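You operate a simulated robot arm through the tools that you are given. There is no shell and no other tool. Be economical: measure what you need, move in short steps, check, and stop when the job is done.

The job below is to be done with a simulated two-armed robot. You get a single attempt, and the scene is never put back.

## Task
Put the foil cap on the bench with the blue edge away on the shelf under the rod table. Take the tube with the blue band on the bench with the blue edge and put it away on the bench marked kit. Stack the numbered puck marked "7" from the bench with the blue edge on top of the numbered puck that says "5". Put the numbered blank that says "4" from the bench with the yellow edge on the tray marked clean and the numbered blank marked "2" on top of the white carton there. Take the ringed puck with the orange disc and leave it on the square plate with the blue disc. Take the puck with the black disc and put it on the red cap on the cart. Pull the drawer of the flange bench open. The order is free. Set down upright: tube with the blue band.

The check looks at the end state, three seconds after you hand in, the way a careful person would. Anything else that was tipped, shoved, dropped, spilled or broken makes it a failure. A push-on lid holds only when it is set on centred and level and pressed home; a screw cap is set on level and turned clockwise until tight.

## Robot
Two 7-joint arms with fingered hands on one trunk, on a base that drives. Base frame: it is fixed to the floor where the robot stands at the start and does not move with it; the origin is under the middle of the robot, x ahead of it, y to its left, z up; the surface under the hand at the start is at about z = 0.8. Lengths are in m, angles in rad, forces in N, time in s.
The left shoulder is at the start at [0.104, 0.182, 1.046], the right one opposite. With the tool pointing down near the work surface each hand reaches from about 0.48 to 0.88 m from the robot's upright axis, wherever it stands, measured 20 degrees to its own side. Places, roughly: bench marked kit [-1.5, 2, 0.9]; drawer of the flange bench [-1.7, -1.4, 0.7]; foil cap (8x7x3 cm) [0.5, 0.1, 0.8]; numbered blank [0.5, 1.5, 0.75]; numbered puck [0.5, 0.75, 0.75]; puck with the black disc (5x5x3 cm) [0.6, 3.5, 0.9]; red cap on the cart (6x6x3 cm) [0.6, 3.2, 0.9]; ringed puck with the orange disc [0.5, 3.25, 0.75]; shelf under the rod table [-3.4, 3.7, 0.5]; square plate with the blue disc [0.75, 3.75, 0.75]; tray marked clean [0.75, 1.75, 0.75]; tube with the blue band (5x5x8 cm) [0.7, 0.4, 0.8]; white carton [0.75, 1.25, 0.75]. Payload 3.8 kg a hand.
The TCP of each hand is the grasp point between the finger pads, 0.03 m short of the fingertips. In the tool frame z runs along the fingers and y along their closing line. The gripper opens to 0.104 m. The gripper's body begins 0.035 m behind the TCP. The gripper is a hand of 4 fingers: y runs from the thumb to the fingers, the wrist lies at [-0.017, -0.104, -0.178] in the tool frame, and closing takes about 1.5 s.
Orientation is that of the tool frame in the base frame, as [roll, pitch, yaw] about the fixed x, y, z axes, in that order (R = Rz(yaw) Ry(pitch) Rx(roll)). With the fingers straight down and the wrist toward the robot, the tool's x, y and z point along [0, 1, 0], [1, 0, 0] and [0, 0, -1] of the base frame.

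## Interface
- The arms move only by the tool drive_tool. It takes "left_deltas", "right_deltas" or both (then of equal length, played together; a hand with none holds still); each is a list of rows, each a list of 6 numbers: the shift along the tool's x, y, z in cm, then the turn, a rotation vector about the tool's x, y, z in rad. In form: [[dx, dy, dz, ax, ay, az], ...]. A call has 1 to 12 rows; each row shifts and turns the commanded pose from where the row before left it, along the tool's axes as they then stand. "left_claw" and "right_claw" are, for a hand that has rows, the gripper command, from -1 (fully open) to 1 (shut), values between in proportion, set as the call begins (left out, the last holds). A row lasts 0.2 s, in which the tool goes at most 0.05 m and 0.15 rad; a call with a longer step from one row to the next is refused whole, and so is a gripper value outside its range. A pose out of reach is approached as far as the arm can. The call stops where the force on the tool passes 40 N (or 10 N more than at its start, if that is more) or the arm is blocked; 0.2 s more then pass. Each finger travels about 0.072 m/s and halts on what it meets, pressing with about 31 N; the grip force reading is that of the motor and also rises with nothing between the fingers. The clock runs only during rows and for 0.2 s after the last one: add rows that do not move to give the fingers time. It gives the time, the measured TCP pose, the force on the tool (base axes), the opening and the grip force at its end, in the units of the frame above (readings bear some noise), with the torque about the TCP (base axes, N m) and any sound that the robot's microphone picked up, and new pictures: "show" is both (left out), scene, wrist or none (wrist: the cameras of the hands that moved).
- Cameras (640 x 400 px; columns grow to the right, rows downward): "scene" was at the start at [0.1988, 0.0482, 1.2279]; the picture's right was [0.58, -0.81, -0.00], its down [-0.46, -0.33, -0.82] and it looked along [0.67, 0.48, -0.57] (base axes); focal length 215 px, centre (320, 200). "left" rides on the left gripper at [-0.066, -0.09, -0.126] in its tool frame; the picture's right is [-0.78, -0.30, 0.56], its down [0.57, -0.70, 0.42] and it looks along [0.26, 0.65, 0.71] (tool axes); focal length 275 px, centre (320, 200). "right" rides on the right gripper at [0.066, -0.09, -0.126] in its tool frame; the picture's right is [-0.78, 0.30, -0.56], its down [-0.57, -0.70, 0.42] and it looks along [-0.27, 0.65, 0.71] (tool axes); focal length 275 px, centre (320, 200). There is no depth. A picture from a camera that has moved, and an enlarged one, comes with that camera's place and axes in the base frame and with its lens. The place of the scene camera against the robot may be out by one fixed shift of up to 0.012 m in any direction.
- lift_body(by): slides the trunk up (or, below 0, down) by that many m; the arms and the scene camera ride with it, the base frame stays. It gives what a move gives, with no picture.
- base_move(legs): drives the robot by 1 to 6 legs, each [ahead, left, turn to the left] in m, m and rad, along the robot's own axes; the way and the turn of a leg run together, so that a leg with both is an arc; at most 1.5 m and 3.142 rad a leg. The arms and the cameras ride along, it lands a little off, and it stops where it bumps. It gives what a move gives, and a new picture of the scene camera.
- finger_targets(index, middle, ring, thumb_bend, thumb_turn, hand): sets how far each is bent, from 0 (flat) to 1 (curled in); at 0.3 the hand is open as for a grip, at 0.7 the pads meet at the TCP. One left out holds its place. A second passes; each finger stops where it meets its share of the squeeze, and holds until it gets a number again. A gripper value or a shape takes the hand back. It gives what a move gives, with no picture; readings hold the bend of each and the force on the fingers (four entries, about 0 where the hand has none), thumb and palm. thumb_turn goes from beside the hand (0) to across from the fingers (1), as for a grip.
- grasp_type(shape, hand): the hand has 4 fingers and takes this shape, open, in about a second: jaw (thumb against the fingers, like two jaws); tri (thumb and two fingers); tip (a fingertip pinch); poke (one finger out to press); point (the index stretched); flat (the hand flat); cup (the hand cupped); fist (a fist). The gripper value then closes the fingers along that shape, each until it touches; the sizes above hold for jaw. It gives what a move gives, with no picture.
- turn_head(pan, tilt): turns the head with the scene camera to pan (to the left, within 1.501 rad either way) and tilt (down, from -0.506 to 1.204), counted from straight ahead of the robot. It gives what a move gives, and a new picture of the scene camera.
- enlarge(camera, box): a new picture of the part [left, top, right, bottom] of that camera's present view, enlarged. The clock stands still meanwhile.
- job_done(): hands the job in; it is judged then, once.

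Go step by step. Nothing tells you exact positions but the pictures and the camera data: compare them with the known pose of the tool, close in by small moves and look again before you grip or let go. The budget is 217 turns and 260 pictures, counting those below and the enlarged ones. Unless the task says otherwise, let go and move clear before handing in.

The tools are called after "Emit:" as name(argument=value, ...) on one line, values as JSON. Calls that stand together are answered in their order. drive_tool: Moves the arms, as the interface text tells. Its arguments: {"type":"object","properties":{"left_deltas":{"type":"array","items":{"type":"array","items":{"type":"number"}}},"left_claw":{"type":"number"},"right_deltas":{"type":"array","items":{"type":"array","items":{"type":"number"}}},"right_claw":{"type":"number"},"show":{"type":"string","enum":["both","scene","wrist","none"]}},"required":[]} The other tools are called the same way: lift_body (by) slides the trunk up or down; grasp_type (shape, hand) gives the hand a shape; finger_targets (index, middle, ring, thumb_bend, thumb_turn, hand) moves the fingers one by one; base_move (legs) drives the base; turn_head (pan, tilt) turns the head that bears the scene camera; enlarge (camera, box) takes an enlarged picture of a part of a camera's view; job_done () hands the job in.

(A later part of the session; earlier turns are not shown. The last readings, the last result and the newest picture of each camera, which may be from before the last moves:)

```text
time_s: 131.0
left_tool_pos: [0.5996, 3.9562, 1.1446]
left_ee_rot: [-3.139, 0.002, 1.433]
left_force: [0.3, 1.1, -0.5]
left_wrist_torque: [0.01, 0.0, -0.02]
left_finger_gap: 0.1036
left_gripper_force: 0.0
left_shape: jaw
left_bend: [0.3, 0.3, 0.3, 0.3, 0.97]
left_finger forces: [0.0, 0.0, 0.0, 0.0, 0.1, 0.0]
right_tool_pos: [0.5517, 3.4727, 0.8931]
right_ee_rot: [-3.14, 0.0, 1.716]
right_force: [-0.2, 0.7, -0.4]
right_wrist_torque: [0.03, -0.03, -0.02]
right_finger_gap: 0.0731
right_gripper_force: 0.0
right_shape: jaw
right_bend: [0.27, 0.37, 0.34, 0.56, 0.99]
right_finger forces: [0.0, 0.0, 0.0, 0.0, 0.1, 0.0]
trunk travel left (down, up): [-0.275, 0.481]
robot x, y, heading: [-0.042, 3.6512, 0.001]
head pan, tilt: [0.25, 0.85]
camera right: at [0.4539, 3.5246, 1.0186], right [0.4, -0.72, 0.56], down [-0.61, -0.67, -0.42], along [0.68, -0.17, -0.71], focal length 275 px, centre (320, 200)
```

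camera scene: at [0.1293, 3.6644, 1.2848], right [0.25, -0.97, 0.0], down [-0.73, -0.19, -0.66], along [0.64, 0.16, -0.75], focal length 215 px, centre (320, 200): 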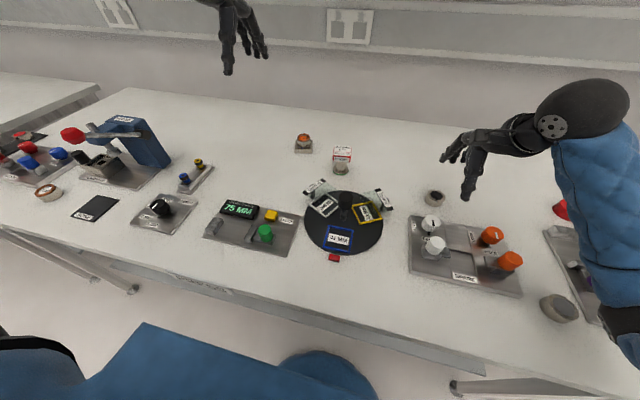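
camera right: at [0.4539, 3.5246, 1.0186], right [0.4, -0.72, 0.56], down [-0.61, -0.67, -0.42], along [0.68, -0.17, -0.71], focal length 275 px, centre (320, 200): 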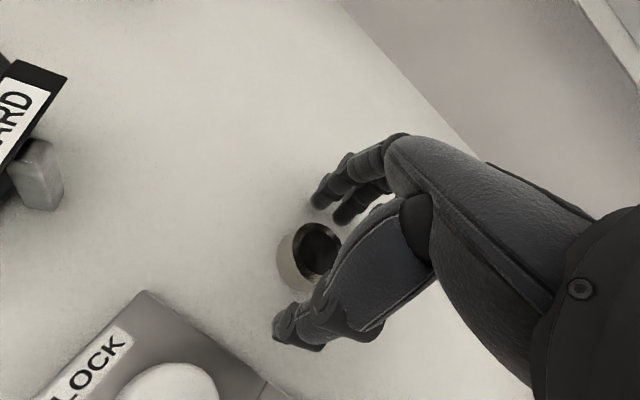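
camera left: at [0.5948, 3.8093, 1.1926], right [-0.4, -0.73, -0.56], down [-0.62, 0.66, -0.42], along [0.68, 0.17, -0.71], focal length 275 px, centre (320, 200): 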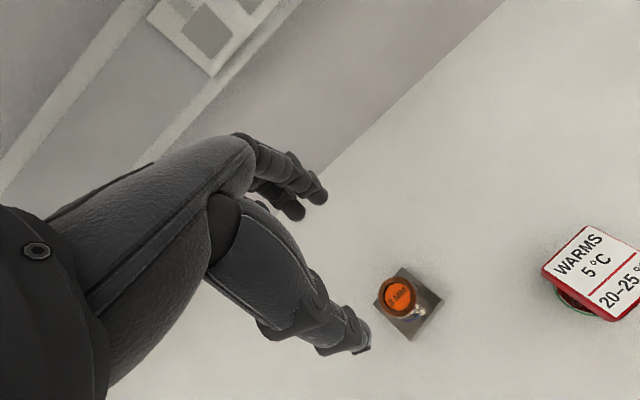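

Emit:
drive_tool(right_deltas=[[0, 0, 0, 0, 0, 0], [0, 0, 0, 0, 0, 0], [0, 0, 0, 0, 0, 0], [0, 0, 0, 0, 0, 0], [0, 0, 0, 0, 0, 0], [0, 0, 0, 0, 0, 0]], right_claw=1, show="none")

Emit:
drive_tool(right_deltas=[[0, 0, -2, 0, 0, 0], [0, 0, -4, 0, 0, 0], [0, 0, -4, 0, 0, 0], [0, 0, -3, 0, 0, 0]])

```text
time_s: 132.4
left_tool_pos: [0.5989, 3.9555, 1.1451]
left_ee_rot: [-3.139, 0.002, 1.432]
left_force: [0.5, -0.6, -0.1]
left_wrist_torque: [0.0, 0.0, 0.01]
left_finger_gap: 0.1036
left_gripper_force: 0.1
left_shape: jaw
left_bend: [0.3, 0.3, 0.3, 0.3, 0.97]
left_finger forces: [0.0, 0.0, 0.1, 0.0, 0.0, 0.1]
right_tool_pos: [0.5511, 3.4727, 0.8925]
right_ee_rot: [-3.139, 0.001, 1.713]
right_force: [-1.2, -0.5, -0.6]
right_wrist_torque: [0.02, 0.04, -0.01]
right_finger_gap: 0.0363
right_gripper_force: 31.0
right_shape: jaw
right_bend: [0.74, 0.47, 0.52, 0.74, 1.0]
right_finger forces: [15.0, 10.4, 0.0, 0.1, 26.0, 0.1]
trunk travel left (down, up): [-0.275, 0.481]
robot x, y, heading: [-0.04, 3.6467, -0.004]
head pan, tilt: [0.25, 0.85]
```

```text
time_s: 133.4
left_tool_pos: [0.5992, 3.9553, 1.1458]
left_ee_rot: [-3.14, 0.001, 1.433]
left_force: [0.6, 0.3, 0.5]
left_wrist_torque: [0.0, -0.01, 0.01]
left_finger_gap: 0.1038
left_gripper_force: 0.0
left_shape: jaw
left_bend: [0.3, 0.3, 0.3, 0.3, 0.97]
left_finger forces: [0.0, 0.1, 0.0, 0.0, 0.0, 0.0]
right_tool_pos: [0.5513, 3.473, 1.0212]
right_ee_rot: [-3.14, 0.0, 1.714]
right_force: [0.1, 0.8, -3.8]
right_wrist_torque: [0.01, 0.07, -0.01]
right_finger_gap: 0.0364
right_gripper_force: 31.4
right_shape: jaw
right_bend: [0.74, 0.47, 0.52, 0.74, 1.0]
right_finger forces: [15.2, 10.5, 0.1, 0.0, 25.8, 0.0]
trunk travel left (down, up): [-0.275, 0.481]
robot x, y, heading: [-0.0388, 3.6486, 0.002]
head pan, tilt: [0.25, 0.85]
camera scene: at [0.1292, 3.6645, 1.2848], right [0.25, -0.97, 0.0], down [-0.73, -0.19, -0.66], along [0.64, 0.16, -0.75], focal length 215 px, centre (320, 200)
camera right: at [0.454, 3.5253, 1.1482], right [0.4, -0.73, 0.56], down [-0.61, -0.67, -0.42], along [0.68, -0.17, -0.71], focal length 275 px, centre (320, 200)
```

scene: 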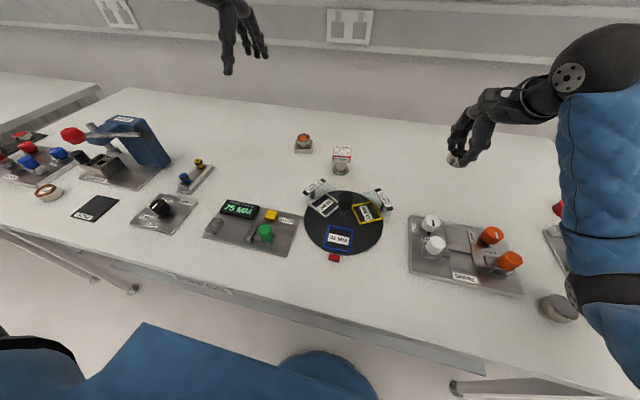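
right: 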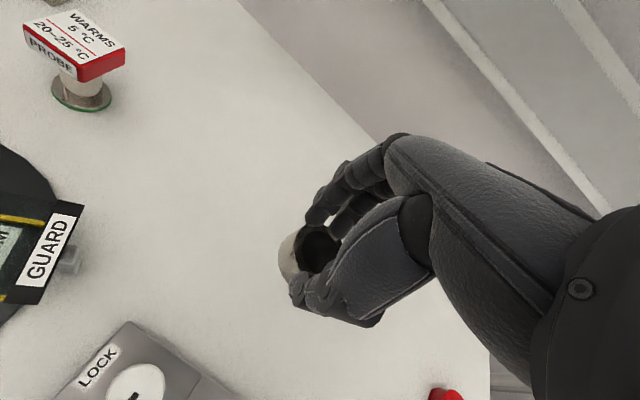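

Held. Drive right 0.30 to bring it over the red cap.

Emit:
base_move(legs=[[0, -0.3, 0]])

Emit:
enlarge(camera="right", box=[0, 0, 640, 400])

```text
time_s: 135.4
left_tool_pos: [0.6, 3.6563, 1.1457]
left_ee_rot: [-3.139, -0.001, 1.428]
left_force: [0.2, -0.3, -0.9]
left_wrist_torque: [0.05, -0.01, -0.01]
left_finger_gap: 0.1038
left_gripper_force: 0.1
left_shape: jaw
left_bend: [0.3, 0.3, 0.3, 0.3, 0.97]
left_finger forces: [0.0, 0.0, 0.1, 0.0, 0.0, 0.0]
right_tool_pos: [0.5502, 3.172, 1.0209]
right_ee_rot: [-3.141, 0.001, 1.712]
right_force: [2.0, -0.4, -2.1]
right_wrist_torque: [0.05, 0.0, -0.02]
right_finger_gap: 0.0361
right_gripper_force: 31.6
right_shape: jaw
right_bend: [0.74, 0.47, 0.52, 0.74, 1.0]
right_finger forces: [15.1, 10.5, 0.0, 0.1, 25.8, 0.0]
trunk travel left (down, up): [-0.275, 0.481]
robot x, y, heading: [-0.0375, 3.3481, -0.007]
head pan, tilt: [0.25, 0.85]
camera scene: at [0.1291, 3.3655, 1.2848], right [0.24, -0.97, 0.0], down [-0.73, -0.18, -0.66], along [0.64, 0.16, -0.75], focal length 215 px, centre (320, 200)
```

scene: 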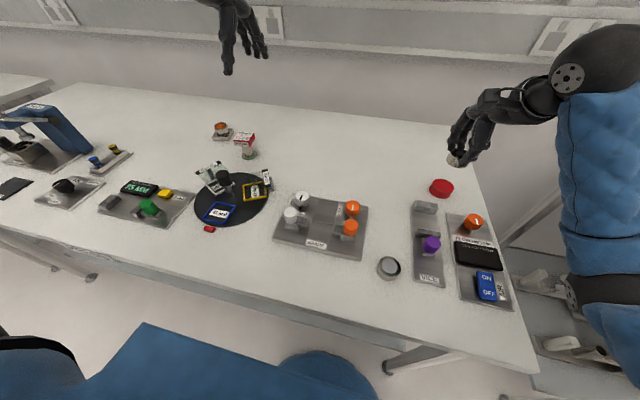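

```text
1.00 times, centred on (320, 200) of right (not enlarged: the box is as wide or as high as the picture)
camera zoom: at [0.4536, 3.2257, 1.1475], right [0.4, -0.73, 0.56], down [-0.61, -0.67, -0.42], along [0.68, -0.17, -0.71], focal length 275 px, centre (320, 200)
```

zoom: 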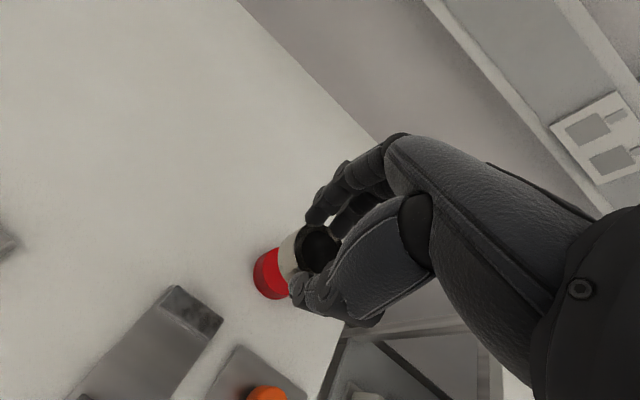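

Move above the red cap (≈[0.594,3.151]) and lower partway to verify.

Emit:
drive_tool(right_deltas=[[-1.5, 2, 0, 0, 0, 0], [-1.5, 1.9, 1, 0, 0, 0], [0, 0, 3, 0, 0, 0], [0, 0, 1.5, 0, 0, 0], [0, 0, 0, 0, 0, 0]])

Emit:
enlarge(camera="scene", box=[390, 110, 510, 230])

```text
time_s: 136.6
left_tool_pos: [0.5998, 3.6573, 1.1452]
left_ee_rot: [-3.139, 0.002, 1.43]
left_force: [-0.4, 0.4, 0.8]
left_wrist_torque: [0.0, -0.03, 0.0]
left_finger_gap: 0.1037
left_gripper_force: 0.1
left_shape: jaw
left_bend: [0.3, 0.3, 0.3, 0.3, 0.97]
left_finger forces: [0.0, 0.0, 0.0, 0.0, 0.0, 0.0]
right_tool_pos: [0.5944, 3.1502, 0.9664]
right_ee_rot: [-3.14, 0.0, 1.71]
right_force: [-0.1, 0.4, -2.5]
right_wrist_torque: [0.01, 0.01, 0.0]
right_finger_gap: 0.036
right_gripper_force: 31.0
right_shape: jaw
right_bend: [0.74, 0.47, 0.52, 0.74, 1.0]
right_finger forces: [15.1, 10.7, 0.1, 0.0, 25.9, 0.0]
trunk travel left (down, up): [-0.275, 0.481]
robot x, y, heading: [-0.0392, 3.351, -0.001]
head pan, tilt: [0.25, 0.85]
camera scene: at [0.1291, 3.3665, 1.2848], right [0.24, -0.97, 0.0], down [-0.73, -0.18, -0.66], along [0.64, 0.16, -0.75], focal length 215 px, centre (320, 200)
camera right: at [0.4967, 3.2027, 1.0922], right [0.4, -0.73, 0.56], down [-0.61, -0.67, -0.42], along [0.68, -0.17, -0.71], focal length 275 px, centre (320, 200)
```

scene: 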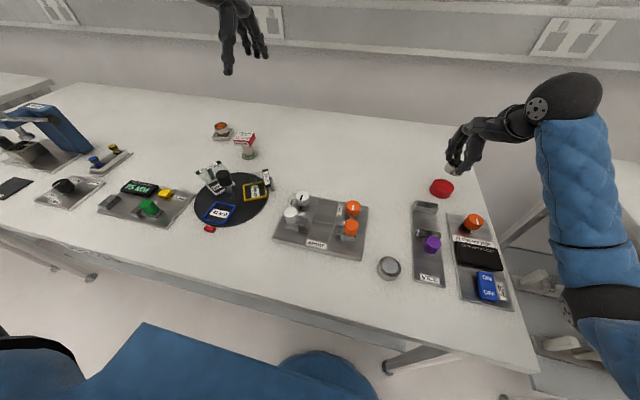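
right: 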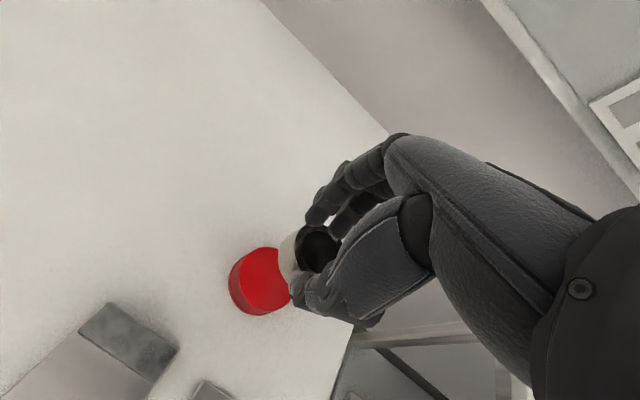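

```text
3.33 times, centred on (450, 170) of scene
camera zoom: at [0.1291, 3.3665, 1.2848], right [0.24, -0.97, 0.0], down [-0.73, -0.18, -0.66], along [0.64, 0.16, -0.75], focal length 718 px, centre (-113, 300)
```

zoom: 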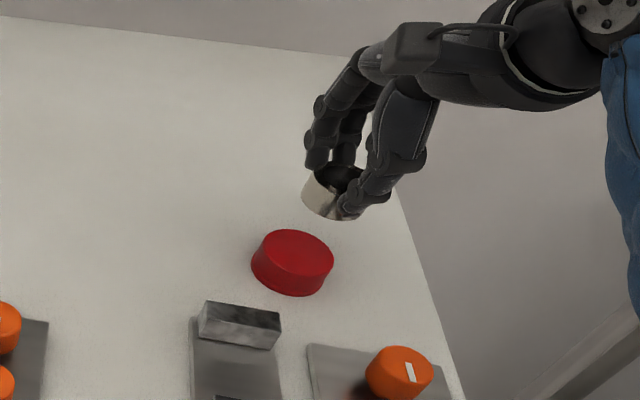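

Emit:
drive_tool(right_deltas=[[-0.3, -0.1, 2, 0, 0, 0], [0, 0, 1.3, 0, 0, 0], [0, 0, 0.3, 0, 0, 0], [0, 0, 0, 0, 0, 0]], show="wrist")

Emit:
enlarge(camera="scene", box=[400, 130, 500, 210])

```text
time_s: 137.6
left_tool_pos: [0.6008, 3.6575, 1.1457]
left_ee_rot: [-3.14, 0.002, 1.43]
left_force: [-0.4, 0.2, 0.3]
left_wrist_torque: [-0.03, -0.01, 0.02]
left_finger_gap: 0.1037
left_gripper_force: 0.0
left_shape: jaw
left_bend: [0.3, 0.3, 0.3, 0.3, 0.97]
left_finger forces: [0.0, 0.1, 0.0, 0.1, 0.0, 0.0]
right_tool_pos: [0.5945, 3.1467, 0.9301]
right_ee_rot: [-3.14, 0.0, 1.711]
right_force: [-0.4, 0.3, -2.1]
right_wrist_torque: [0.01, 0.01, 0.03]
right_finger_gap: 0.036
right_gripper_force: 30.7
right_shape: jaw
right_bend: [0.74, 0.47, 0.52, 0.74, 1.0]
right_finger forces: [15.1, 10.8, 0.0, 0.1, 25.8, 0.0]
trunk travel left (down, up): [-0.275, 0.481]
robot x, y, heading: [-0.039, 3.3499, -0.006]
head pan, tilt: [0.25, 0.85]
camera right: at [0.4963, 3.1997, 1.0563], right [0.4, -0.73, 0.56], down [-0.61, -0.67, -0.42], along [0.68, -0.17, -0.71], focal length 275 px, centre (320, 200)
```

right: 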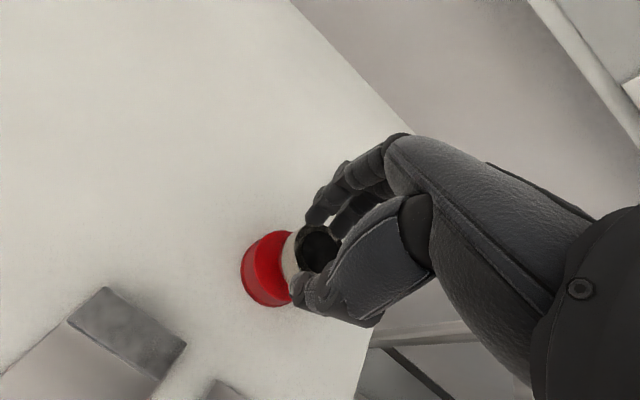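

```text
5.00 times, centred on (450, 170) of scene
camera zoom: at [0.1291, 3.3666, 1.2848], right [0.24, -0.97, 0.0], down [-0.73, -0.18, -0.66], along [0.64, 0.16, -0.75], focal length 1077 px, centre (-330, 350)
```

zoom: 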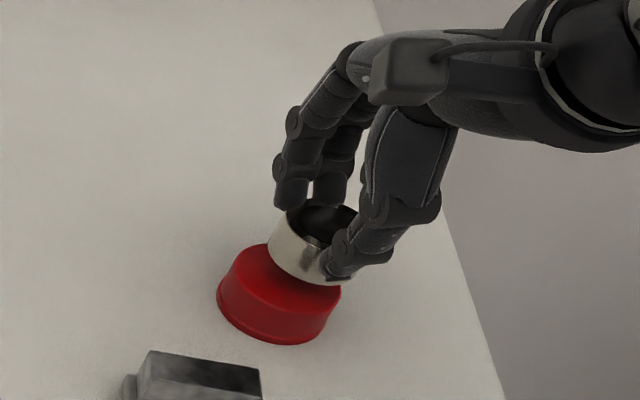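

Alignment fine within a few mm. Lower to contact.

Emit:
drive_tool(right_deltas=[[0, 0, 0.3, 0, 0, 0], [0, 0, 0.2, 0, 0, 0], [0, 0, 0.15, 0, 0, 0], [0, 0, 0, 0, 0, 0]], show="none")

Emit:
enlarge(camera="scene", box=[400, 130, 500, 210])

```text
time_s: 138.6
left_tool_pos: [0.5992, 3.6585, 1.1454]
left_ee_rot: [-3.138, 0.002, 1.429]
left_force: [-0.4, -1.1, 0.2]
left_wrist_torque: [0.03, 0.01, 0.0]
left_finger_gap: 0.1039
left_gripper_force: 0.0
left_shape: jaw
left_bend: [0.3, 0.3, 0.3, 0.3, 0.97]
left_finger forces: [0.1, 0.0, 0.0, 0.0, 0.0, 0.1]
right_tool_pos: [0.5925, 3.1455, 0.9248]
right_ee_rot: [-3.14, 0.0, 1.711]
right_force: [0.2, -0.5, -1.6]
right_wrist_torque: [0.01, -0.01, -0.01]
right_finger_gap: 0.0361
right_gripper_force: 31.4
right_shape: jaw
right_bend: [0.74, 0.47, 0.52, 0.74, 1.0]
right_finger forces: [15.1, 10.7, 0.0, 0.0, 25.7, 0.0]
trunk travel left (down, up): [-0.275, 0.481]
robot x, y, heading: [-0.0373, 3.3454, -0.002]
head pan, tilt: [0.25, 0.85]
```

```text
5.00 times, centred on (450, 170) of scene
camera zoom: at [0.1291, 3.3665, 1.2848], right [0.24, -0.97, 0.0], down [-0.73, -0.18, -0.66], along [0.64, 0.16, -0.75], focal length 1077 px, centre (-330, 350)
```

zoom: 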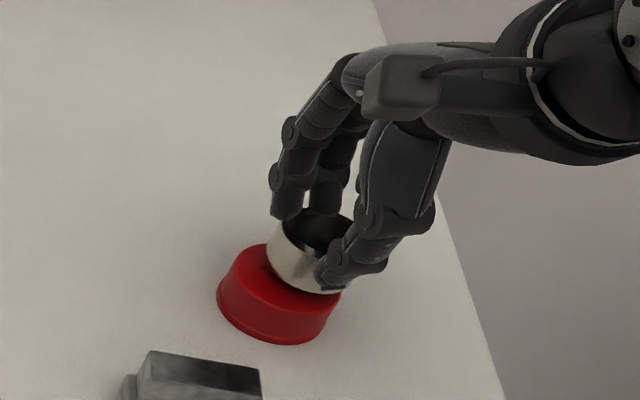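

By geometry the puck's base is centred on the cap. Continue down in 1–2 mm steps.

Emit:
drive_tool(right_deltas=[[0, 0, 0.2, 0, 0, 0], [0, 0, 0.15, 0, 0, 0], [0, 0, 0, 0, 0, 0]], show="wrist")

Emit:
enlarge(camera="scene", box=[400, 130, 500, 210])

```text
time_s: 139.4
left_tool_pos: [0.5996, 3.657, 1.1455]
left_ee_rot: [-3.14, 0.002, 1.431]
left_force: [0.0, -0.8, -0.2]
left_wrist_torque: [0.03, -0.01, 0.0]
left_finger_gap: 0.1038
left_gripper_force: 0.0
left_shape: jaw
left_bend: [0.3, 0.3, 0.3, 0.3, 0.97]
left_finger forces: [0.0, 0.0, 0.1, 0.0, 0.1, 0.0]
right_tool_pos: [0.5932, 3.1469, 0.9199]
right_ee_rot: [-3.138, 0.0, 1.713]
right_force: [-0.4, 0.2, -1.8]
right_wrist_torque: [0.04, -0.01, -0.03]
right_finger_gap: 0.0359
right_gripper_force: 31.0
right_shape: jaw
right_bend: [0.74, 0.47, 0.52, 0.74, 1.0]
right_finger forces: [15.0, 10.6, 0.1, 0.0, 25.7, 0.0]
trunk travel left (down, up): [-0.275, 0.481]
robot x, y, heading: [-0.0378, 3.3505, 0.0]
head pan, tilt: [0.25, 0.85]
camera right: at [0.4956, 3.1987, 1.0467], right [0.4, -0.73, 0.56], down [-0.61, -0.67, -0.42], along [0.68, -0.17, -0.71], focal length 275 px, centre (320, 200)
```

right: 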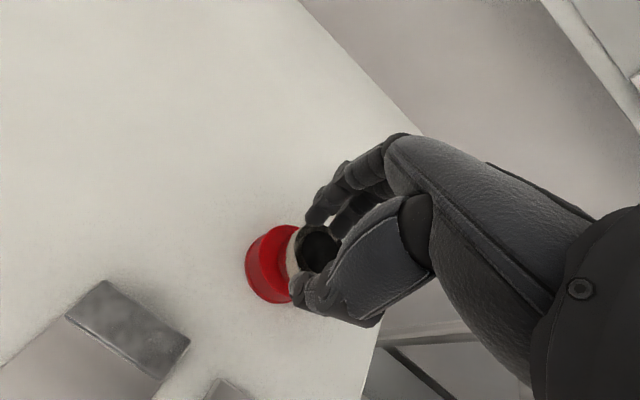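

```text
5.00 times, centred on (450, 170) of scene
camera zoom: at [0.1291, 3.3665, 1.2848], right [0.24, -0.97, 0.0], down [-0.73, -0.18, -0.66], along [0.64, 0.16, -0.75], focal length 1077 px, centre (-330, 350)
```

zoom: 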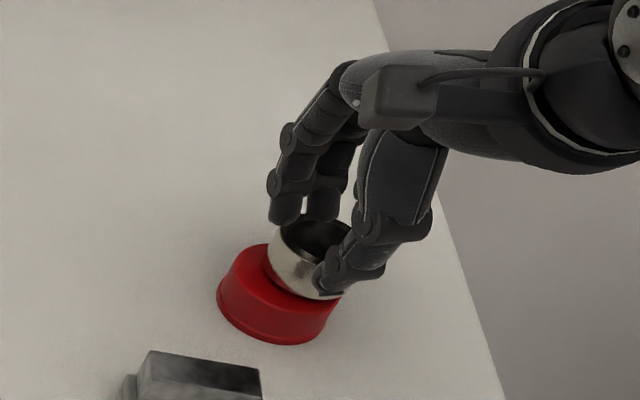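

Slight bias to the right; shift 4 mm left and continue down to contact.

Emit:
drive_tool(right_deltas=[[0.4, 0, 0, 0, 0, 0], [0, 0, 0.15, 0, 0, 0], [0, 0, 0.15, 0, 0, 0], [0, 0, 0, 0, 0, 0]], show="none")

Emit:
enlarge(camera="scene", box=[400, 130, 500, 210])

```text
time_s: 140.4
left_tool_pos: [0.5998, 3.6572, 1.1441]
left_ee_rot: [-3.139, 0.001, 1.43]
left_force: [0.1, 0.1, -0.7]
left_wrist_torque: [0.0, 0.01, -0.01]
left_finger_gap: 0.1034
left_gripper_force: 0.0
left_shape: jaw
left_bend: [0.3, 0.3, 0.3, 0.3, 0.97]
left_finger forces: [0.1, 0.0, 0.0, 0.1, 0.1, 0.0]
right_tool_pos: [0.5915, 3.1509, 0.917]
right_ee_rot: [-3.139, 0.001, 1.712]
right_force: [0.6, 0.8, -3.4]
right_wrist_torque: [0.0, 0.0, 0.0]
right_finger_gap: 0.0361
right_gripper_force: 30.7
right_shape: jaw
right_bend: [0.74, 0.47, 0.52, 0.74, 1.0]
right_finger forces: [15.1, 10.7, 0.0, 0.1, 25.8, 0.0]
trunk travel left (down, up): [-0.275, 0.481]
robot x, y, heading: [-0.0366, 3.3524, -0.003]
head pan, tilt: [0.25, 0.85]
```

```text
5.00 times, centred on (450, 170) of scene
camera zoom: at [0.1291, 3.3665, 1.2848], right [0.24, -0.97, 0.0], down [-0.73, -0.18, -0.66], along [0.64, 0.16, -0.75], focal length 1077 px, centre (-330, 350)
```

zoom: 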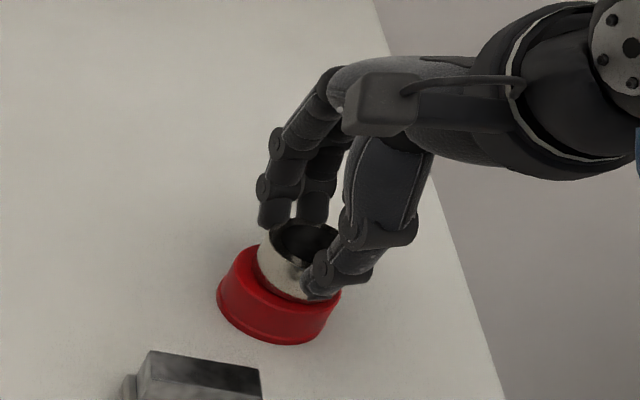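

Better centred; still not in contact. A little lower.

Emit:
drive_tool(right_deltas=[[0, 0, 0.15, 0, 0, 0], [0, 0, 0.15, 0, 0, 0], [0, 0, 0, 0, 0, 0]], show="none")

```text
time_s: 141.2
left_tool_pos: [0.5989, 3.656, 1.1456]
left_ee_rot: [-3.14, 0.002, 1.429]
left_force: [0.0, 0.2, 0.4]
left_wrist_torque: [0.02, -0.04, 0.02]
left_finger_gap: 0.1037
left_gripper_force: 0.1
left_shape: jaw
left_bend: [0.3, 0.3, 0.3, 0.3, 0.97]
left_finger forces: [0.1, 0.1, 0.1, 0.1, 0.0, 0.0]
right_tool_pos: [0.5932, 3.1497, 0.9162]
right_ee_rot: [3.14, -0.001, 1.712]
right_force: [-0.8, 0.3, 4.7]
right_wrist_torque: [-0.04, -0.12, 0.02]
right_finger_gap: 0.0361
right_gripper_force: 31.0
right_shape: jaw
right_bend: [0.74, 0.47, 0.52, 0.74, 1.0]
right_finger forces: [15.1, 10.9, 0.0, 0.1, 26.3, 0.0]
trunk travel left (down, up): [-0.275, 0.481]
robot x, y, heading: [-0.0402, 3.3521, -0.001]
head pan, tilt: [0.25, 0.85]
```

Contact. Release and rise.

Emit:
drive_tool(right_deltas=[[0, 0, -0.05, 0, 0, 0], [0, 0, 0, 0, 0, 0], [0, 0, 0, 0, 0, 0], [0, 0, 0, 0, 0, 0], [0, 0, 0, 0, 0, 0]], right_claw=-0.6, show="none")

Emit:
drive_tool(right_deltas=[[0, 0, -1, 0, 0, 0], [0, 0, -3, 0, 0, 0], [0, 0, -4, 0, 0, 0], [0, 0, -4, 0, 0, 0], [0, -2, -4, 0, 0, 0]])

Emit:
enlarge(camera="scene", box=[400, 130, 500, 210])

```text
time_s: 142.4
left_tool_pos: [0.6005, 3.6566, 1.1439]
left_ee_rot: [-3.141, 0.002, 1.43]
left_force: [-0.3, -0.2, 0.3]
left_wrist_torque: [0.03, -0.01, 0.02]
left_finger_gap: 0.1037
left_gripper_force: 0.1
left_shape: jaw
left_bend: [0.3, 0.3, 0.3, 0.3, 0.97]
left_finger forces: [0.0, 0.0, 0.0, 0.0, 0.1, 0.0]
right_tool_pos: [0.5933, 3.1514, 0.915]
right_ee_rot: [-3.139, 0.0, 1.711]
right_force: [0.5, -0.2, -0.6]
right_wrist_torque: [-0.02, -0.02, -0.01]
right_finger_gap: 0.0829
right_gripper_force: 0.2
right_shape: jaw
right_bend: [0.27, 0.34, 0.31, 0.47, 0.98]
right_finger forces: [0.0, 0.0, 0.0, 0.0, 0.0, 0.1]
trunk travel left (down, up): [-0.275, 0.481]
robot x, y, heading: [-0.0389, 3.3513, -0.003]
head pan, tilt: [0.25, 0.85]
```

```text
time_s: 143.6
left_tool_pos: [0.5987, 3.657, 1.1462]
left_ee_rot: [-3.14, 0.003, 1.428]
left_force: [-0.8, -0.3, -0.1]
left_wrist_torque: [0.01, -0.01, 0.0]
left_finger_gap: 0.1039
left_gripper_force: 0.0
left_shape: jaw
left_bend: [0.3, 0.3, 0.3, 0.3, 0.97]
left_finger forces: [0.1, 0.0, 0.1, 0.1, 0.0, 0.1]
right_tool_pos: [0.573, 3.1481, 1.0771]
right_ee_rot: [-3.139, 0.002, 1.713]
right_force: [-0.1, -0.4, 0.5]
right_wrist_torque: [0.0, -0.02, 0.04]
right_finger_gap: 0.0832
right_gripper_force: 0.1
right_shape: jaw
right_bend: [0.27, 0.34, 0.31, 0.47, 0.98]
right_finger forces: [0.0, 0.0, 0.0, 0.0, 0.1, 0.0]
trunk travel left (down, up): [-0.275, 0.481]
robot x, y, heading: [-0.0378, 3.3483, -0.003]
head pan, tilt: [0.25, 0.85]
camera scene: at [0.1281, 3.3668, 1.285], right [0.24, -0.97, 0.0], down [-0.73, -0.18, -0.66], along [0.64, 0.16, -0.75], focal length 215 px, centre (320, 200)
camera right: at [0.475, 3.2008, 1.2031], right [0.4, -0.73, 0.56], down [-0.61, -0.67, -0.42], along [0.68, -0.17, -0.71], focal length 275 px, centre (320, 200)
```

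scene: 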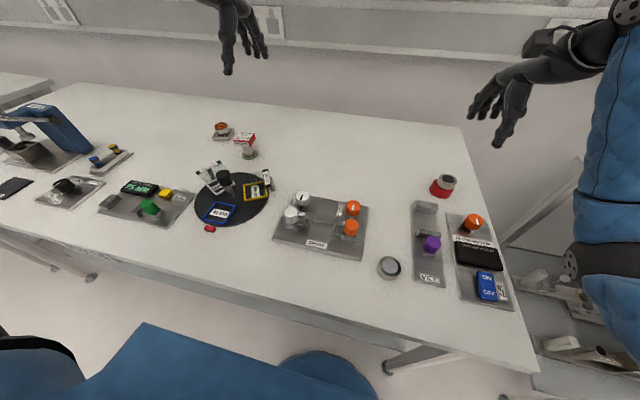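
right: 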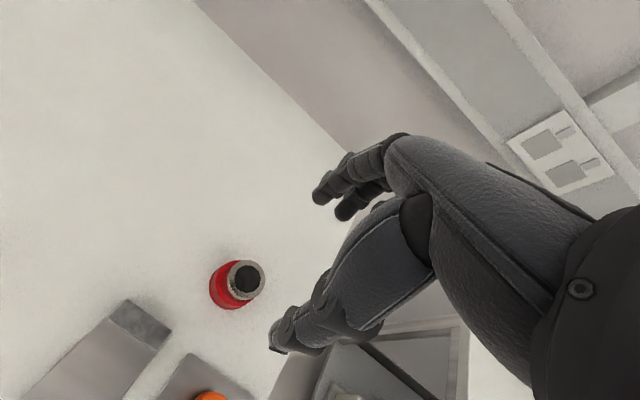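

```text
5.00 times, centred on (450, 170) of scene
camera zoom: at [0.1281, 3.3668, 1.285], right [0.24, -0.97, 0.0], down [-0.73, -0.18, -0.66], along [0.64, 0.16, -0.75], focal length 1077 px, centre (-330, 350)
```

zoom: 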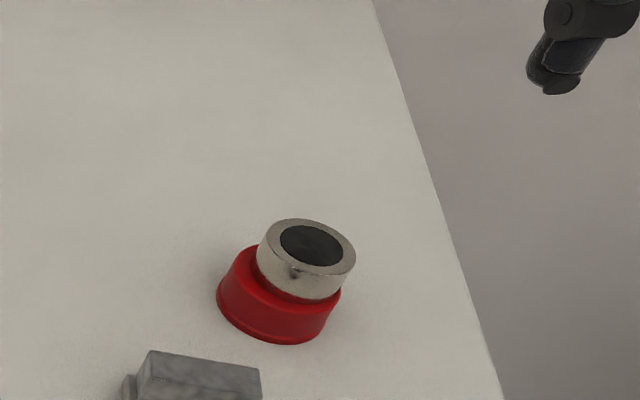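

Black-disc puck is on the red cap. Now return to the blue bench: raise, back off and drive right.

Emit:
lift_body(by=0.12)

Emit:
base_move(legs=[[-0.06, 0, 0.003], [0, -1.4, 0], [0, -1.4, 0]])

```text
time_s: 145.1
left_tool_pos: [0.6008, 3.6569, 1.2639]
left_ee_rot: [-3.138, 0.003, 1.429]
left_force: [-1.0, 0.4, 0.0]
left_wrist_torque: [-0.04, -0.02, -0.02]
left_finger_gap: 0.1037
left_gripper_force: 0.1
left_shape: jaw
left_bend: [0.3, 0.3, 0.3, 0.3, 0.97]
left_finger forces: [0.1, 0.0, 0.0, 0.0, 0.0, 0.1]
right_tool_pos: [0.5733, 3.1479, 1.1939]
right_ee_rot: [-3.138, 0.001, 1.712]
right_force: [-1.0, 0.9, -0.1]
right_wrist_torque: [-0.04, -0.02, 0.0]
right_finger_gap: 0.083
right_gripper_force: 0.0
right_shape: jaw
right_bend: [0.27, 0.34, 0.31, 0.47, 0.98]
right_finger forces: [0.1, 0.1, 0.0, 0.0, 0.1, 0.0]
trunk travel left (down, up): [-0.395, 0.361]
robot x, y, heading: [-0.0385, 3.353, -0.0]
head pan, tilt: [0.25, 0.85]
```

```text
time_s: 159.3
left_tool_pos: [0.5149, 0.8301, 1.2653]
left_ee_rot: [-3.14, 0.001, 1.429]
left_force: [-1.1, -1.1, 0.6]
left_wrist_torque: [-0.02, 0.01, -0.01]
left_finger_gap: 0.1037
left_gripper_force: 0.1
left_shape: jaw
left_bend: [0.3, 0.3, 0.3, 0.3, 0.97]
left_finger forces: [0.1, 0.0, 0.1, 0.1, 0.1, 0.0]
right_tool_pos: [0.4875, 0.3211, 1.1951]
right_ee_rot: [-3.141, 0.001, 1.708]
right_force: [0.6, 0.1, 0.2]
right_wrist_torque: [0.01, 0.01, 0.0]
right_finger_gap: 0.0833
right_gripper_force: 0.0
right_shape: jaw
right_bend: [0.27, 0.34, 0.31, 0.47, 0.98]
right_finger forces: [0.0, 0.0, 0.0, 0.0, 0.0, 0.0]
trunk travel left (down, up): [-0.395, 0.361]
robot x, y, heading: [-0.1238, 0.5259, -0.005]
head pan, tilt: [0.25, 0.85]
camera scene: at [0.003, 0.5413, 1.4065], right [0.24, -0.97, 0.0], down [-0.73, -0.18, -0.66], along [0.64, 0.16, -0.75], focal length 215 px, centre (320, 200)
```

scene: 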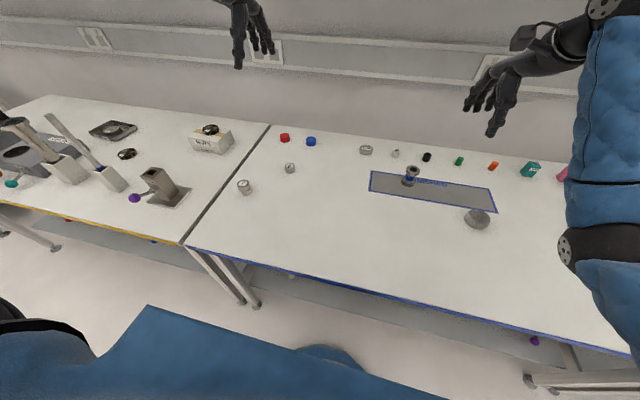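

All earlier placements look intact. Position to take the foil cap with the right hand.

Emit:
base_move(legs=[[0.09, -0.17, 0.005]])

Emit:
lift_body(by=-0.12)

Emit:
enlarge(camera="right", box=[0, 0, 640, 400])

Emit:
enlarge(camera="scene", box=[260, 100, 520, 300])

```text
time_s: 160.9
left_tool_pos: [0.6057, 0.6588, 1.266]
left_ee_rot: [-3.14, 0.0, 1.427]
left_force: [1.5, 0.0, 0.0]
left_wrist_torque: [0.05, 0.03, -0.02]
left_finger_gap: 0.1037
left_gripper_force: 0.0
left_shape: jaw
left_bend: [0.3, 0.3, 0.3, 0.3, 0.97]
left_finger forces: [0.0, 0.0, 0.1, 0.1, 0.1, 0.0]
right_tool_pos: [0.5763, 0.1505, 1.194]
right_ee_rot: [-3.14, -0.001, 1.711]
right_force: [0.1, -0.5, 0.1]
right_wrist_torque: [0.0, 0.02, 0.01]
right_finger_gap: 0.0827
right_gripper_force: 0.1
right_shape: jaw
right_bend: [0.27, 0.34, 0.31, 0.47, 0.98]
right_finger forces: [0.0, 0.0, 0.1, 0.0, 0.0, 0.0]
trunk travel left (down, up): [-0.395, 0.361]
robot x, y, heading: [-0.032, 0.3532, -0.004]
head pan, tilt: [0.25, 0.85]
camera scene: at [0.0934, 0.3694, 1.4065], right [0.24, -0.97, 0.0], down [-0.73, -0.18, -0.66], along [0.64, 0.16, -0.75], focal length 215 px, centre (320, 200)
```

scene: 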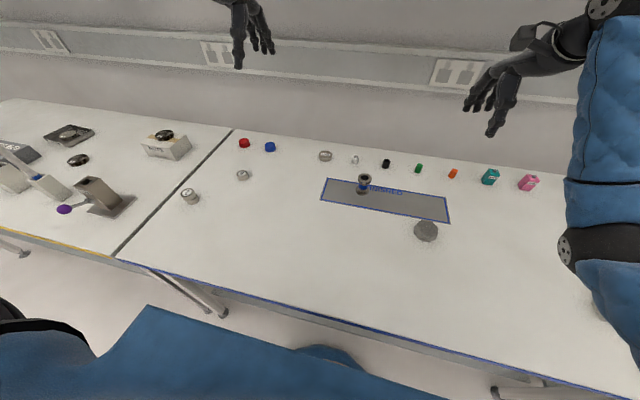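

```text
time_s: 162.4
left_tool_pos: [0.6044, 0.6603, 1.1479]
left_ee_rot: [-3.141, 0.002, 1.427]
left_force: [-0.6, 0.9, 0.3]
left_wrist_torque: [-0.04, -0.02, 0.02]
left_finger_gap: 0.1038
left_gripper_force: 0.1
left_shape: jaw
left_bend: [0.3, 0.3, 0.3, 0.3, 0.97]
left_finger forces: [0.0, 0.0, 0.1, 0.1, 0.0, 0.0]
right_tool_pos: [0.5761, 0.1501, 1.0763]
right_ee_rot: [-3.141, 0.001, 1.709]
right_force: [-1.3, -0.8, 1.0]
right_wrist_torque: [0.02, -0.03, 0.02]
right_finger_gap: 0.0829
right_gripper_force: 0.0
right_shape: jaw
right_bend: [0.27, 0.34, 0.31, 0.47, 0.98]
right_finger forces: [0.0, 0.0, 0.1, 0.1, 0.1, 0.0]
trunk travel left (down, up): [-0.275, 0.481]
robot x, y, heading: [-0.0323, 0.3515, -0.002]
head pan, tilt: [0.25, 0.85]
```

```text
1.00 times, centred on (320, 200) of right (not enlarged: the box is as wide or as high as the picture)
camera zoom: at [0.4791, 0.2038, 1.2021], right [0.4, -0.73, 0.56], down [-0.62, -0.66, -0.42], along [0.68, -0.17, -0.71], focal length 275 px, centre (320, 200)
```

zoom: 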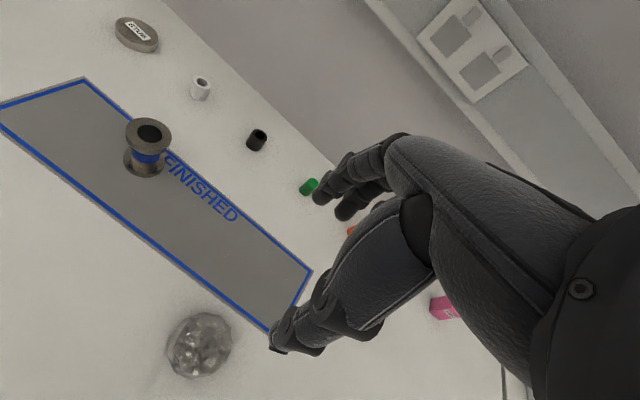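

```text
2.00 times, centred on (390, 200) of scene
camera zoom: at [0.1331, 0.3704, 1.2851], right [0.24, -0.97, 0.0], down [-0.73, -0.18, -0.66], along [0.64, 0.16, -0.75], focal length 431 px, centre (180, 200)
```

zoom: 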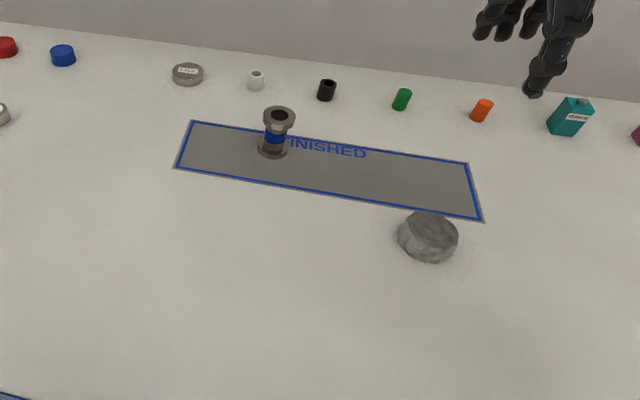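

Foil cap at ≈[0.539,0.136]. Move over it with the hand fully open.

Emit:
drive_tool(right_deltas=[[-0.5, -2, 3, 0, 0, 0], [-0.5, -2, 3, 0, 0, 0], [0, 0, 4, 0, 0, 0], [0, 0, 2, 0, 0, 0]], right_claw=-1)

```text
time_s: 163.4
left_tool_pos: [0.604, 0.6597, 1.1454]
left_ee_rot: [-3.139, 0.0, 1.429]
left_force: [0.0, -0.3, 0.1]
left_wrist_torque: [-0.01, 0.03, -0.01]
left_finger_gap: 0.1037
left_gripper_force: 0.1
left_shape: jaw
left_bend: [0.3, 0.3, 0.3, 0.3, 0.97]
left_finger forces: [0.0, 0.0, 0.0, 0.1, 0.0, 0.0]
right_tool_pos: [0.5391, 0.1368, 0.9548]
right_ee_rot: [-3.14, 0.0, 1.71]
right_force: [-0.4, -0.1, -0.1]
right_wrist_torque: [-0.02, 0.01, -0.02]
right_finger_gap: 0.1036
right_gripper_force: 0.0
right_shape: jaw
right_bend: [0.3, 0.3, 0.3, 0.3, 0.97]
right_finger forces: [0.1, 0.0, 0.0, 0.1, 0.0, 0.0]
trunk travel left (down, up): [-0.275, 0.481]
robot x, y, heading: [-0.0348, 0.3583, -0.002]
head pan, tilt: [0.25, 0.85]
camera scene: at [0.1337, 0.3704, 1.2849], right [0.24, -0.97, 0.0], down [-0.73, -0.18, -0.66], along [0.64, 0.16, -0.75], focal length 215 px, centre (320, 200)
camera right: at [0.4422, 0.1892, 1.0816], right [0.4, -0.73, 0.56], down [-0.62, -0.66, -0.42], along [0.68, -0.17, -0.71], focal length 275 px, centre (320, 200)
```

scene: 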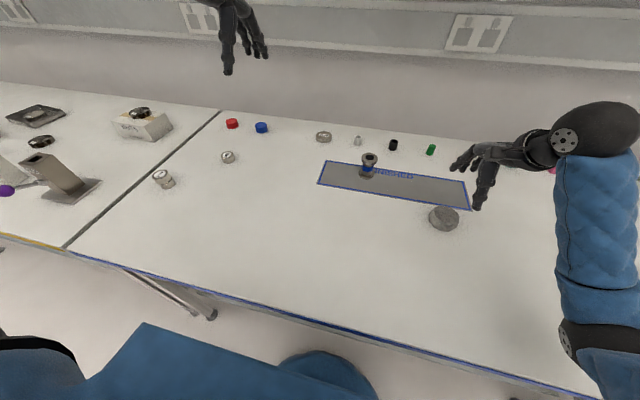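
right: 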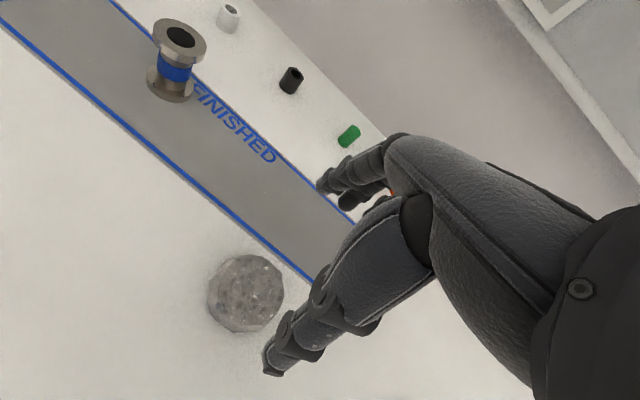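

Centred. Descend and grip.

Emit:
drive_tool(right_deltas=[[0, 0, 4, 0, 0, 0], [0, 0, 4, 0, 0, 0], [0, 0, 3.2, 0, 0, 0], [0, 0, 0, 0, 0, 0]], show="wrist")

Emit:
drive_tool(right_deltas=[[0, 0, 0, 0, 0, 0], [0, 0, 0, 0, 0, 0], [0, 0, 0, 0, 0, 0], [0, 0, 0, 0, 0, 0], [0, 0, 0, 0, 0, 0], [0, 0, 0, 0, 0, 0]], right_claw=1, show="wrist")

```text
time_s: 164.4
left_tool_pos: [0.6043, 0.6607, 1.1465]
left_ee_rot: [-3.141, 0.001, 1.429]
left_force: [0.2, 0.0, -0.7]
left_wrist_torque: [0.0, 0.01, 0.0]
left_finger_gap: 0.1039
left_gripper_force: 0.0
left_shape: jaw
left_bend: [0.3, 0.3, 0.3, 0.3, 0.97]
left_finger forces: [0.0, 0.0, 0.0, 0.1, 0.0, 0.0]
right_tool_pos: [0.5394, 0.1347, 0.8438]
right_ee_rot: [-3.139, 0.002, 1.71]
right_force: [0.2, 0.6, -0.4]
right_wrist_torque: [-0.02, -0.02, 0.0]
right_finger_gap: 0.1039
right_gripper_force: 0.1
right_shape: jaw
right_bend: [0.3, 0.3, 0.3, 0.3, 0.97]
right_finger forces: [0.1, 0.1, 0.0, 0.1, 0.0, 0.0]
trunk travel left (down, up): [-0.275, 0.481]
robot x, y, heading: [-0.0355, 0.3531, -0.003]
head pan, tilt: [0.25, 0.85]
camera right: at [0.442, 0.1884, 0.9695], right [0.4, -0.73, 0.56], down [-0.62, -0.67, -0.42], along [0.68, -0.17, -0.71], focal length 275 px, centre (320, 200)
```

right: 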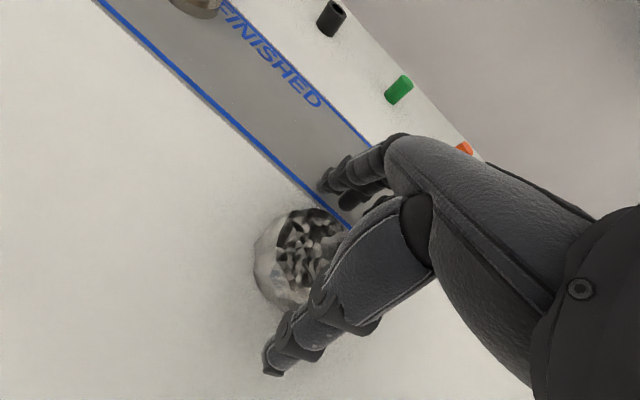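

```text
time_s: 165.8
left_tool_pos: [0.6045, 0.66, 1.145]
left_ee_rot: [-3.141, 0.002, 1.428]
left_force: [0.1, -0.3, -0.7]
left_wrist_torque: [-0.05, 0.01, 0.01]
left_finger_gap: 0.1035
left_gripper_force: 0.0
left_shape: jaw
left_bend: [0.3, 0.3, 0.3, 0.3, 0.97]
left_finger forces: [0.0, 0.0, 0.0, 0.0, 0.1, 0.0]
right_tool_pos: [0.5394, 0.1353, 0.8432]
right_ee_rot: [-3.141, -0.001, 1.711]
right_force: [-0.2, 0.0, -0.3]
right_wrist_torque: [-0.01, -0.01, 0.01]
right_finger_gap: 0.0571
right_gripper_force: 31.0
right_shape: jaw
right_bend: [0.73, 0.42, 0.44, 0.66, 1.0]
right_finger forces: [16.7, 9.8, 0.0, 0.1, 26.4, 0.0]
trunk travel left (down, up): [-0.275, 0.481]
robot x, y, heading: [-0.0304, 0.3533, -0.008]
head pan, tilt: [0.25, 0.85]
camera right: at [0.4422, 0.1885, 0.97], right [0.4, -0.73, 0.56], down [-0.62, -0.66, -0.42], along [0.68, -0.17, -0.71], focal length 275 px, centre (320, 200)
```

right: 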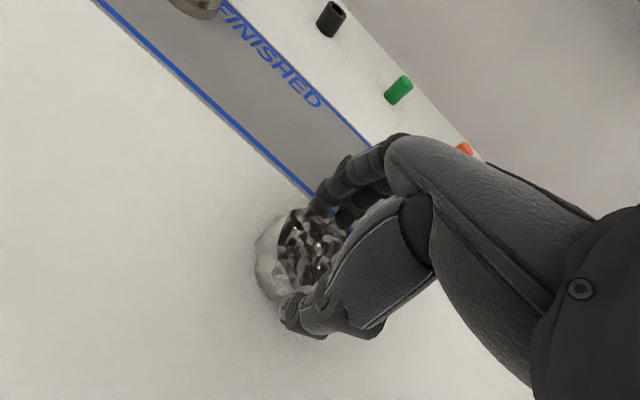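

Gripped. Lift, shift the base right 0.23, and bring the left hand to the tube (≈[0.672,0.350]).

Emit:
drive_tool(right_deltas=[[0, 0, -2, 0, 0, 0], [0, 0, -4, 0, 0, 0], [0, 0, -4, 0, 0, 0], [0, 0, -4, 0, 0, 0], [0, -2, -4, 0, 0, 0], [0, -2, -4, 0, 0, 0]], show="wrist")

Emit:
base_move(legs=[[0, -0.22, 0]])

Emit:
enlarge(camera="left", box=[0, 0, 640, 400])

```text
time_s: 167.2
left_tool_pos: [0.6056, 0.6599, 1.1462]
left_ee_rot: [3.141, -0.001, 1.428]
left_force: [0.6, -0.1, 1.2]
left_wrist_torque: [0.01, 0.02, -0.03]
left_finger_gap: 0.1032
left_gripper_force: 0.1
left_shape: jaw
left_bend: [0.3, 0.3, 0.3, 0.3, 0.97]
left_finger forces: [0.0, 0.0, 0.0, 0.0, 0.0, 0.0]
right_tool_pos: [0.498, 0.1327, 1.0615]
right_ee_rot: [-3.139, 0.0, 1.711]
right_force: [-0.3, 0.4, 0.0]
right_wrist_torque: [0.01, -0.01, 0.01]
right_finger_gap: 0.0572
right_gripper_force: 31.3
right_shape: jaw
right_bend: [0.73, 0.42, 0.44, 0.66, 1.0]
right_finger forces: [16.8, 9.9, 0.0, 0.0, 26.4, 0.1]
trunk travel left (down, up): [-0.275, 0.481]
robot x, y, heading: [-0.0347, 0.3566, -0.002]
head pan, tilt: [0.25, 0.85]
camera right: at [0.4007, 0.1853, 1.1883], right [0.4, -0.73, 0.56], down [-0.62, -0.67, -0.42], along [0.68, -0.17, -0.72], focal length 275 px, centre (320, 200)
```

right: 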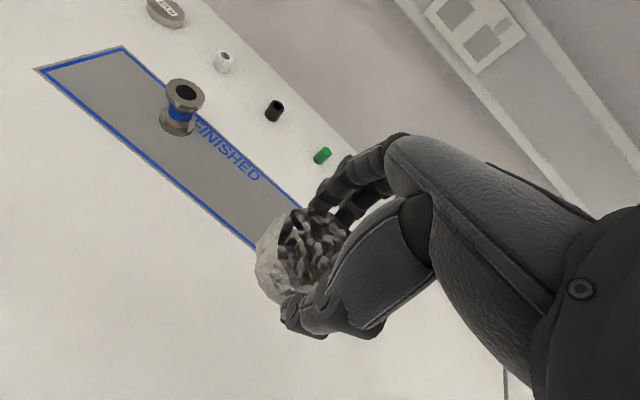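

```text
time_s: 168.9
left_tool_pos: [0.604, 0.4385, 1.1449]
left_ee_rot: [-3.139, 0.0, 1.428]
left_force: [0.3, 0.1, 0.6]
left_wrist_torque: [0.03, 0.01, 0.02]
left_finger_gap: 0.1039
left_gripper_force: 0.1
left_shape: jaw
left_bend: [0.3, 0.3, 0.3, 0.3, 0.97]
left_finger forces: [0.0, 0.2, 0.0, 0.1, 0.0, 0.1]
right_tool_pos: [0.4981, -0.0892, 1.0612]
right_ee_rot: [-3.139, 0.0, 1.71]
right_force: [0.1, -1.2, -0.5]
right_wrist_torque: [0.04, -0.01, 0.0]
right_finger_gap: 0.0572
right_gripper_force: 31.0
right_shape: jaw
right_bend: [0.73, 0.42, 0.44, 0.66, 1.0]
right_finger forces: [16.7, 9.9, 0.0, 0.0, 26.3, 0.0]
trunk travel left (down, up): [-0.275, 0.481]
robot x, y, heading: [-0.032, 0.1351, -0.005]
head pan, tilt: [0.25, 0.85]
camera scene: at [0.1329, 0.1495, 1.2849], right [0.24, -0.97, 0.0], down [-0.73, -0.18, -0.66], along [0.64, 0.16, -0.75], focal length 215 px, centre (320, 200)
```

scene: 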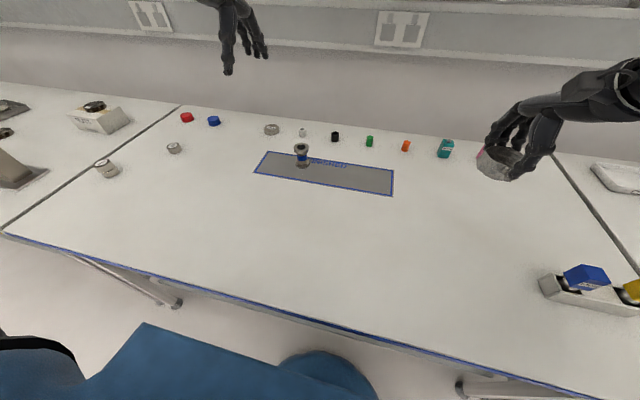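

```text
1.00 times, centred on (320, 200) of left (not enlarged: the box is as wide or as high as the picture)
camera zoom: at [0.5065, 0.3866, 1.2707], right [-0.4, -0.73, -0.56], down [-0.61, 0.67, -0.42], along [0.68, 0.17, -0.71], focal length 275 px, centre (320, 200)
```

zoom: 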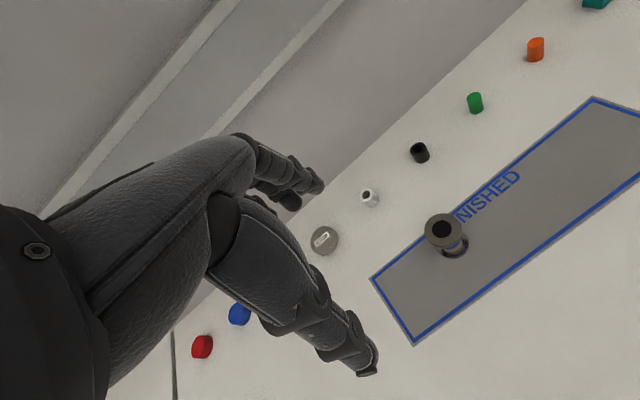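

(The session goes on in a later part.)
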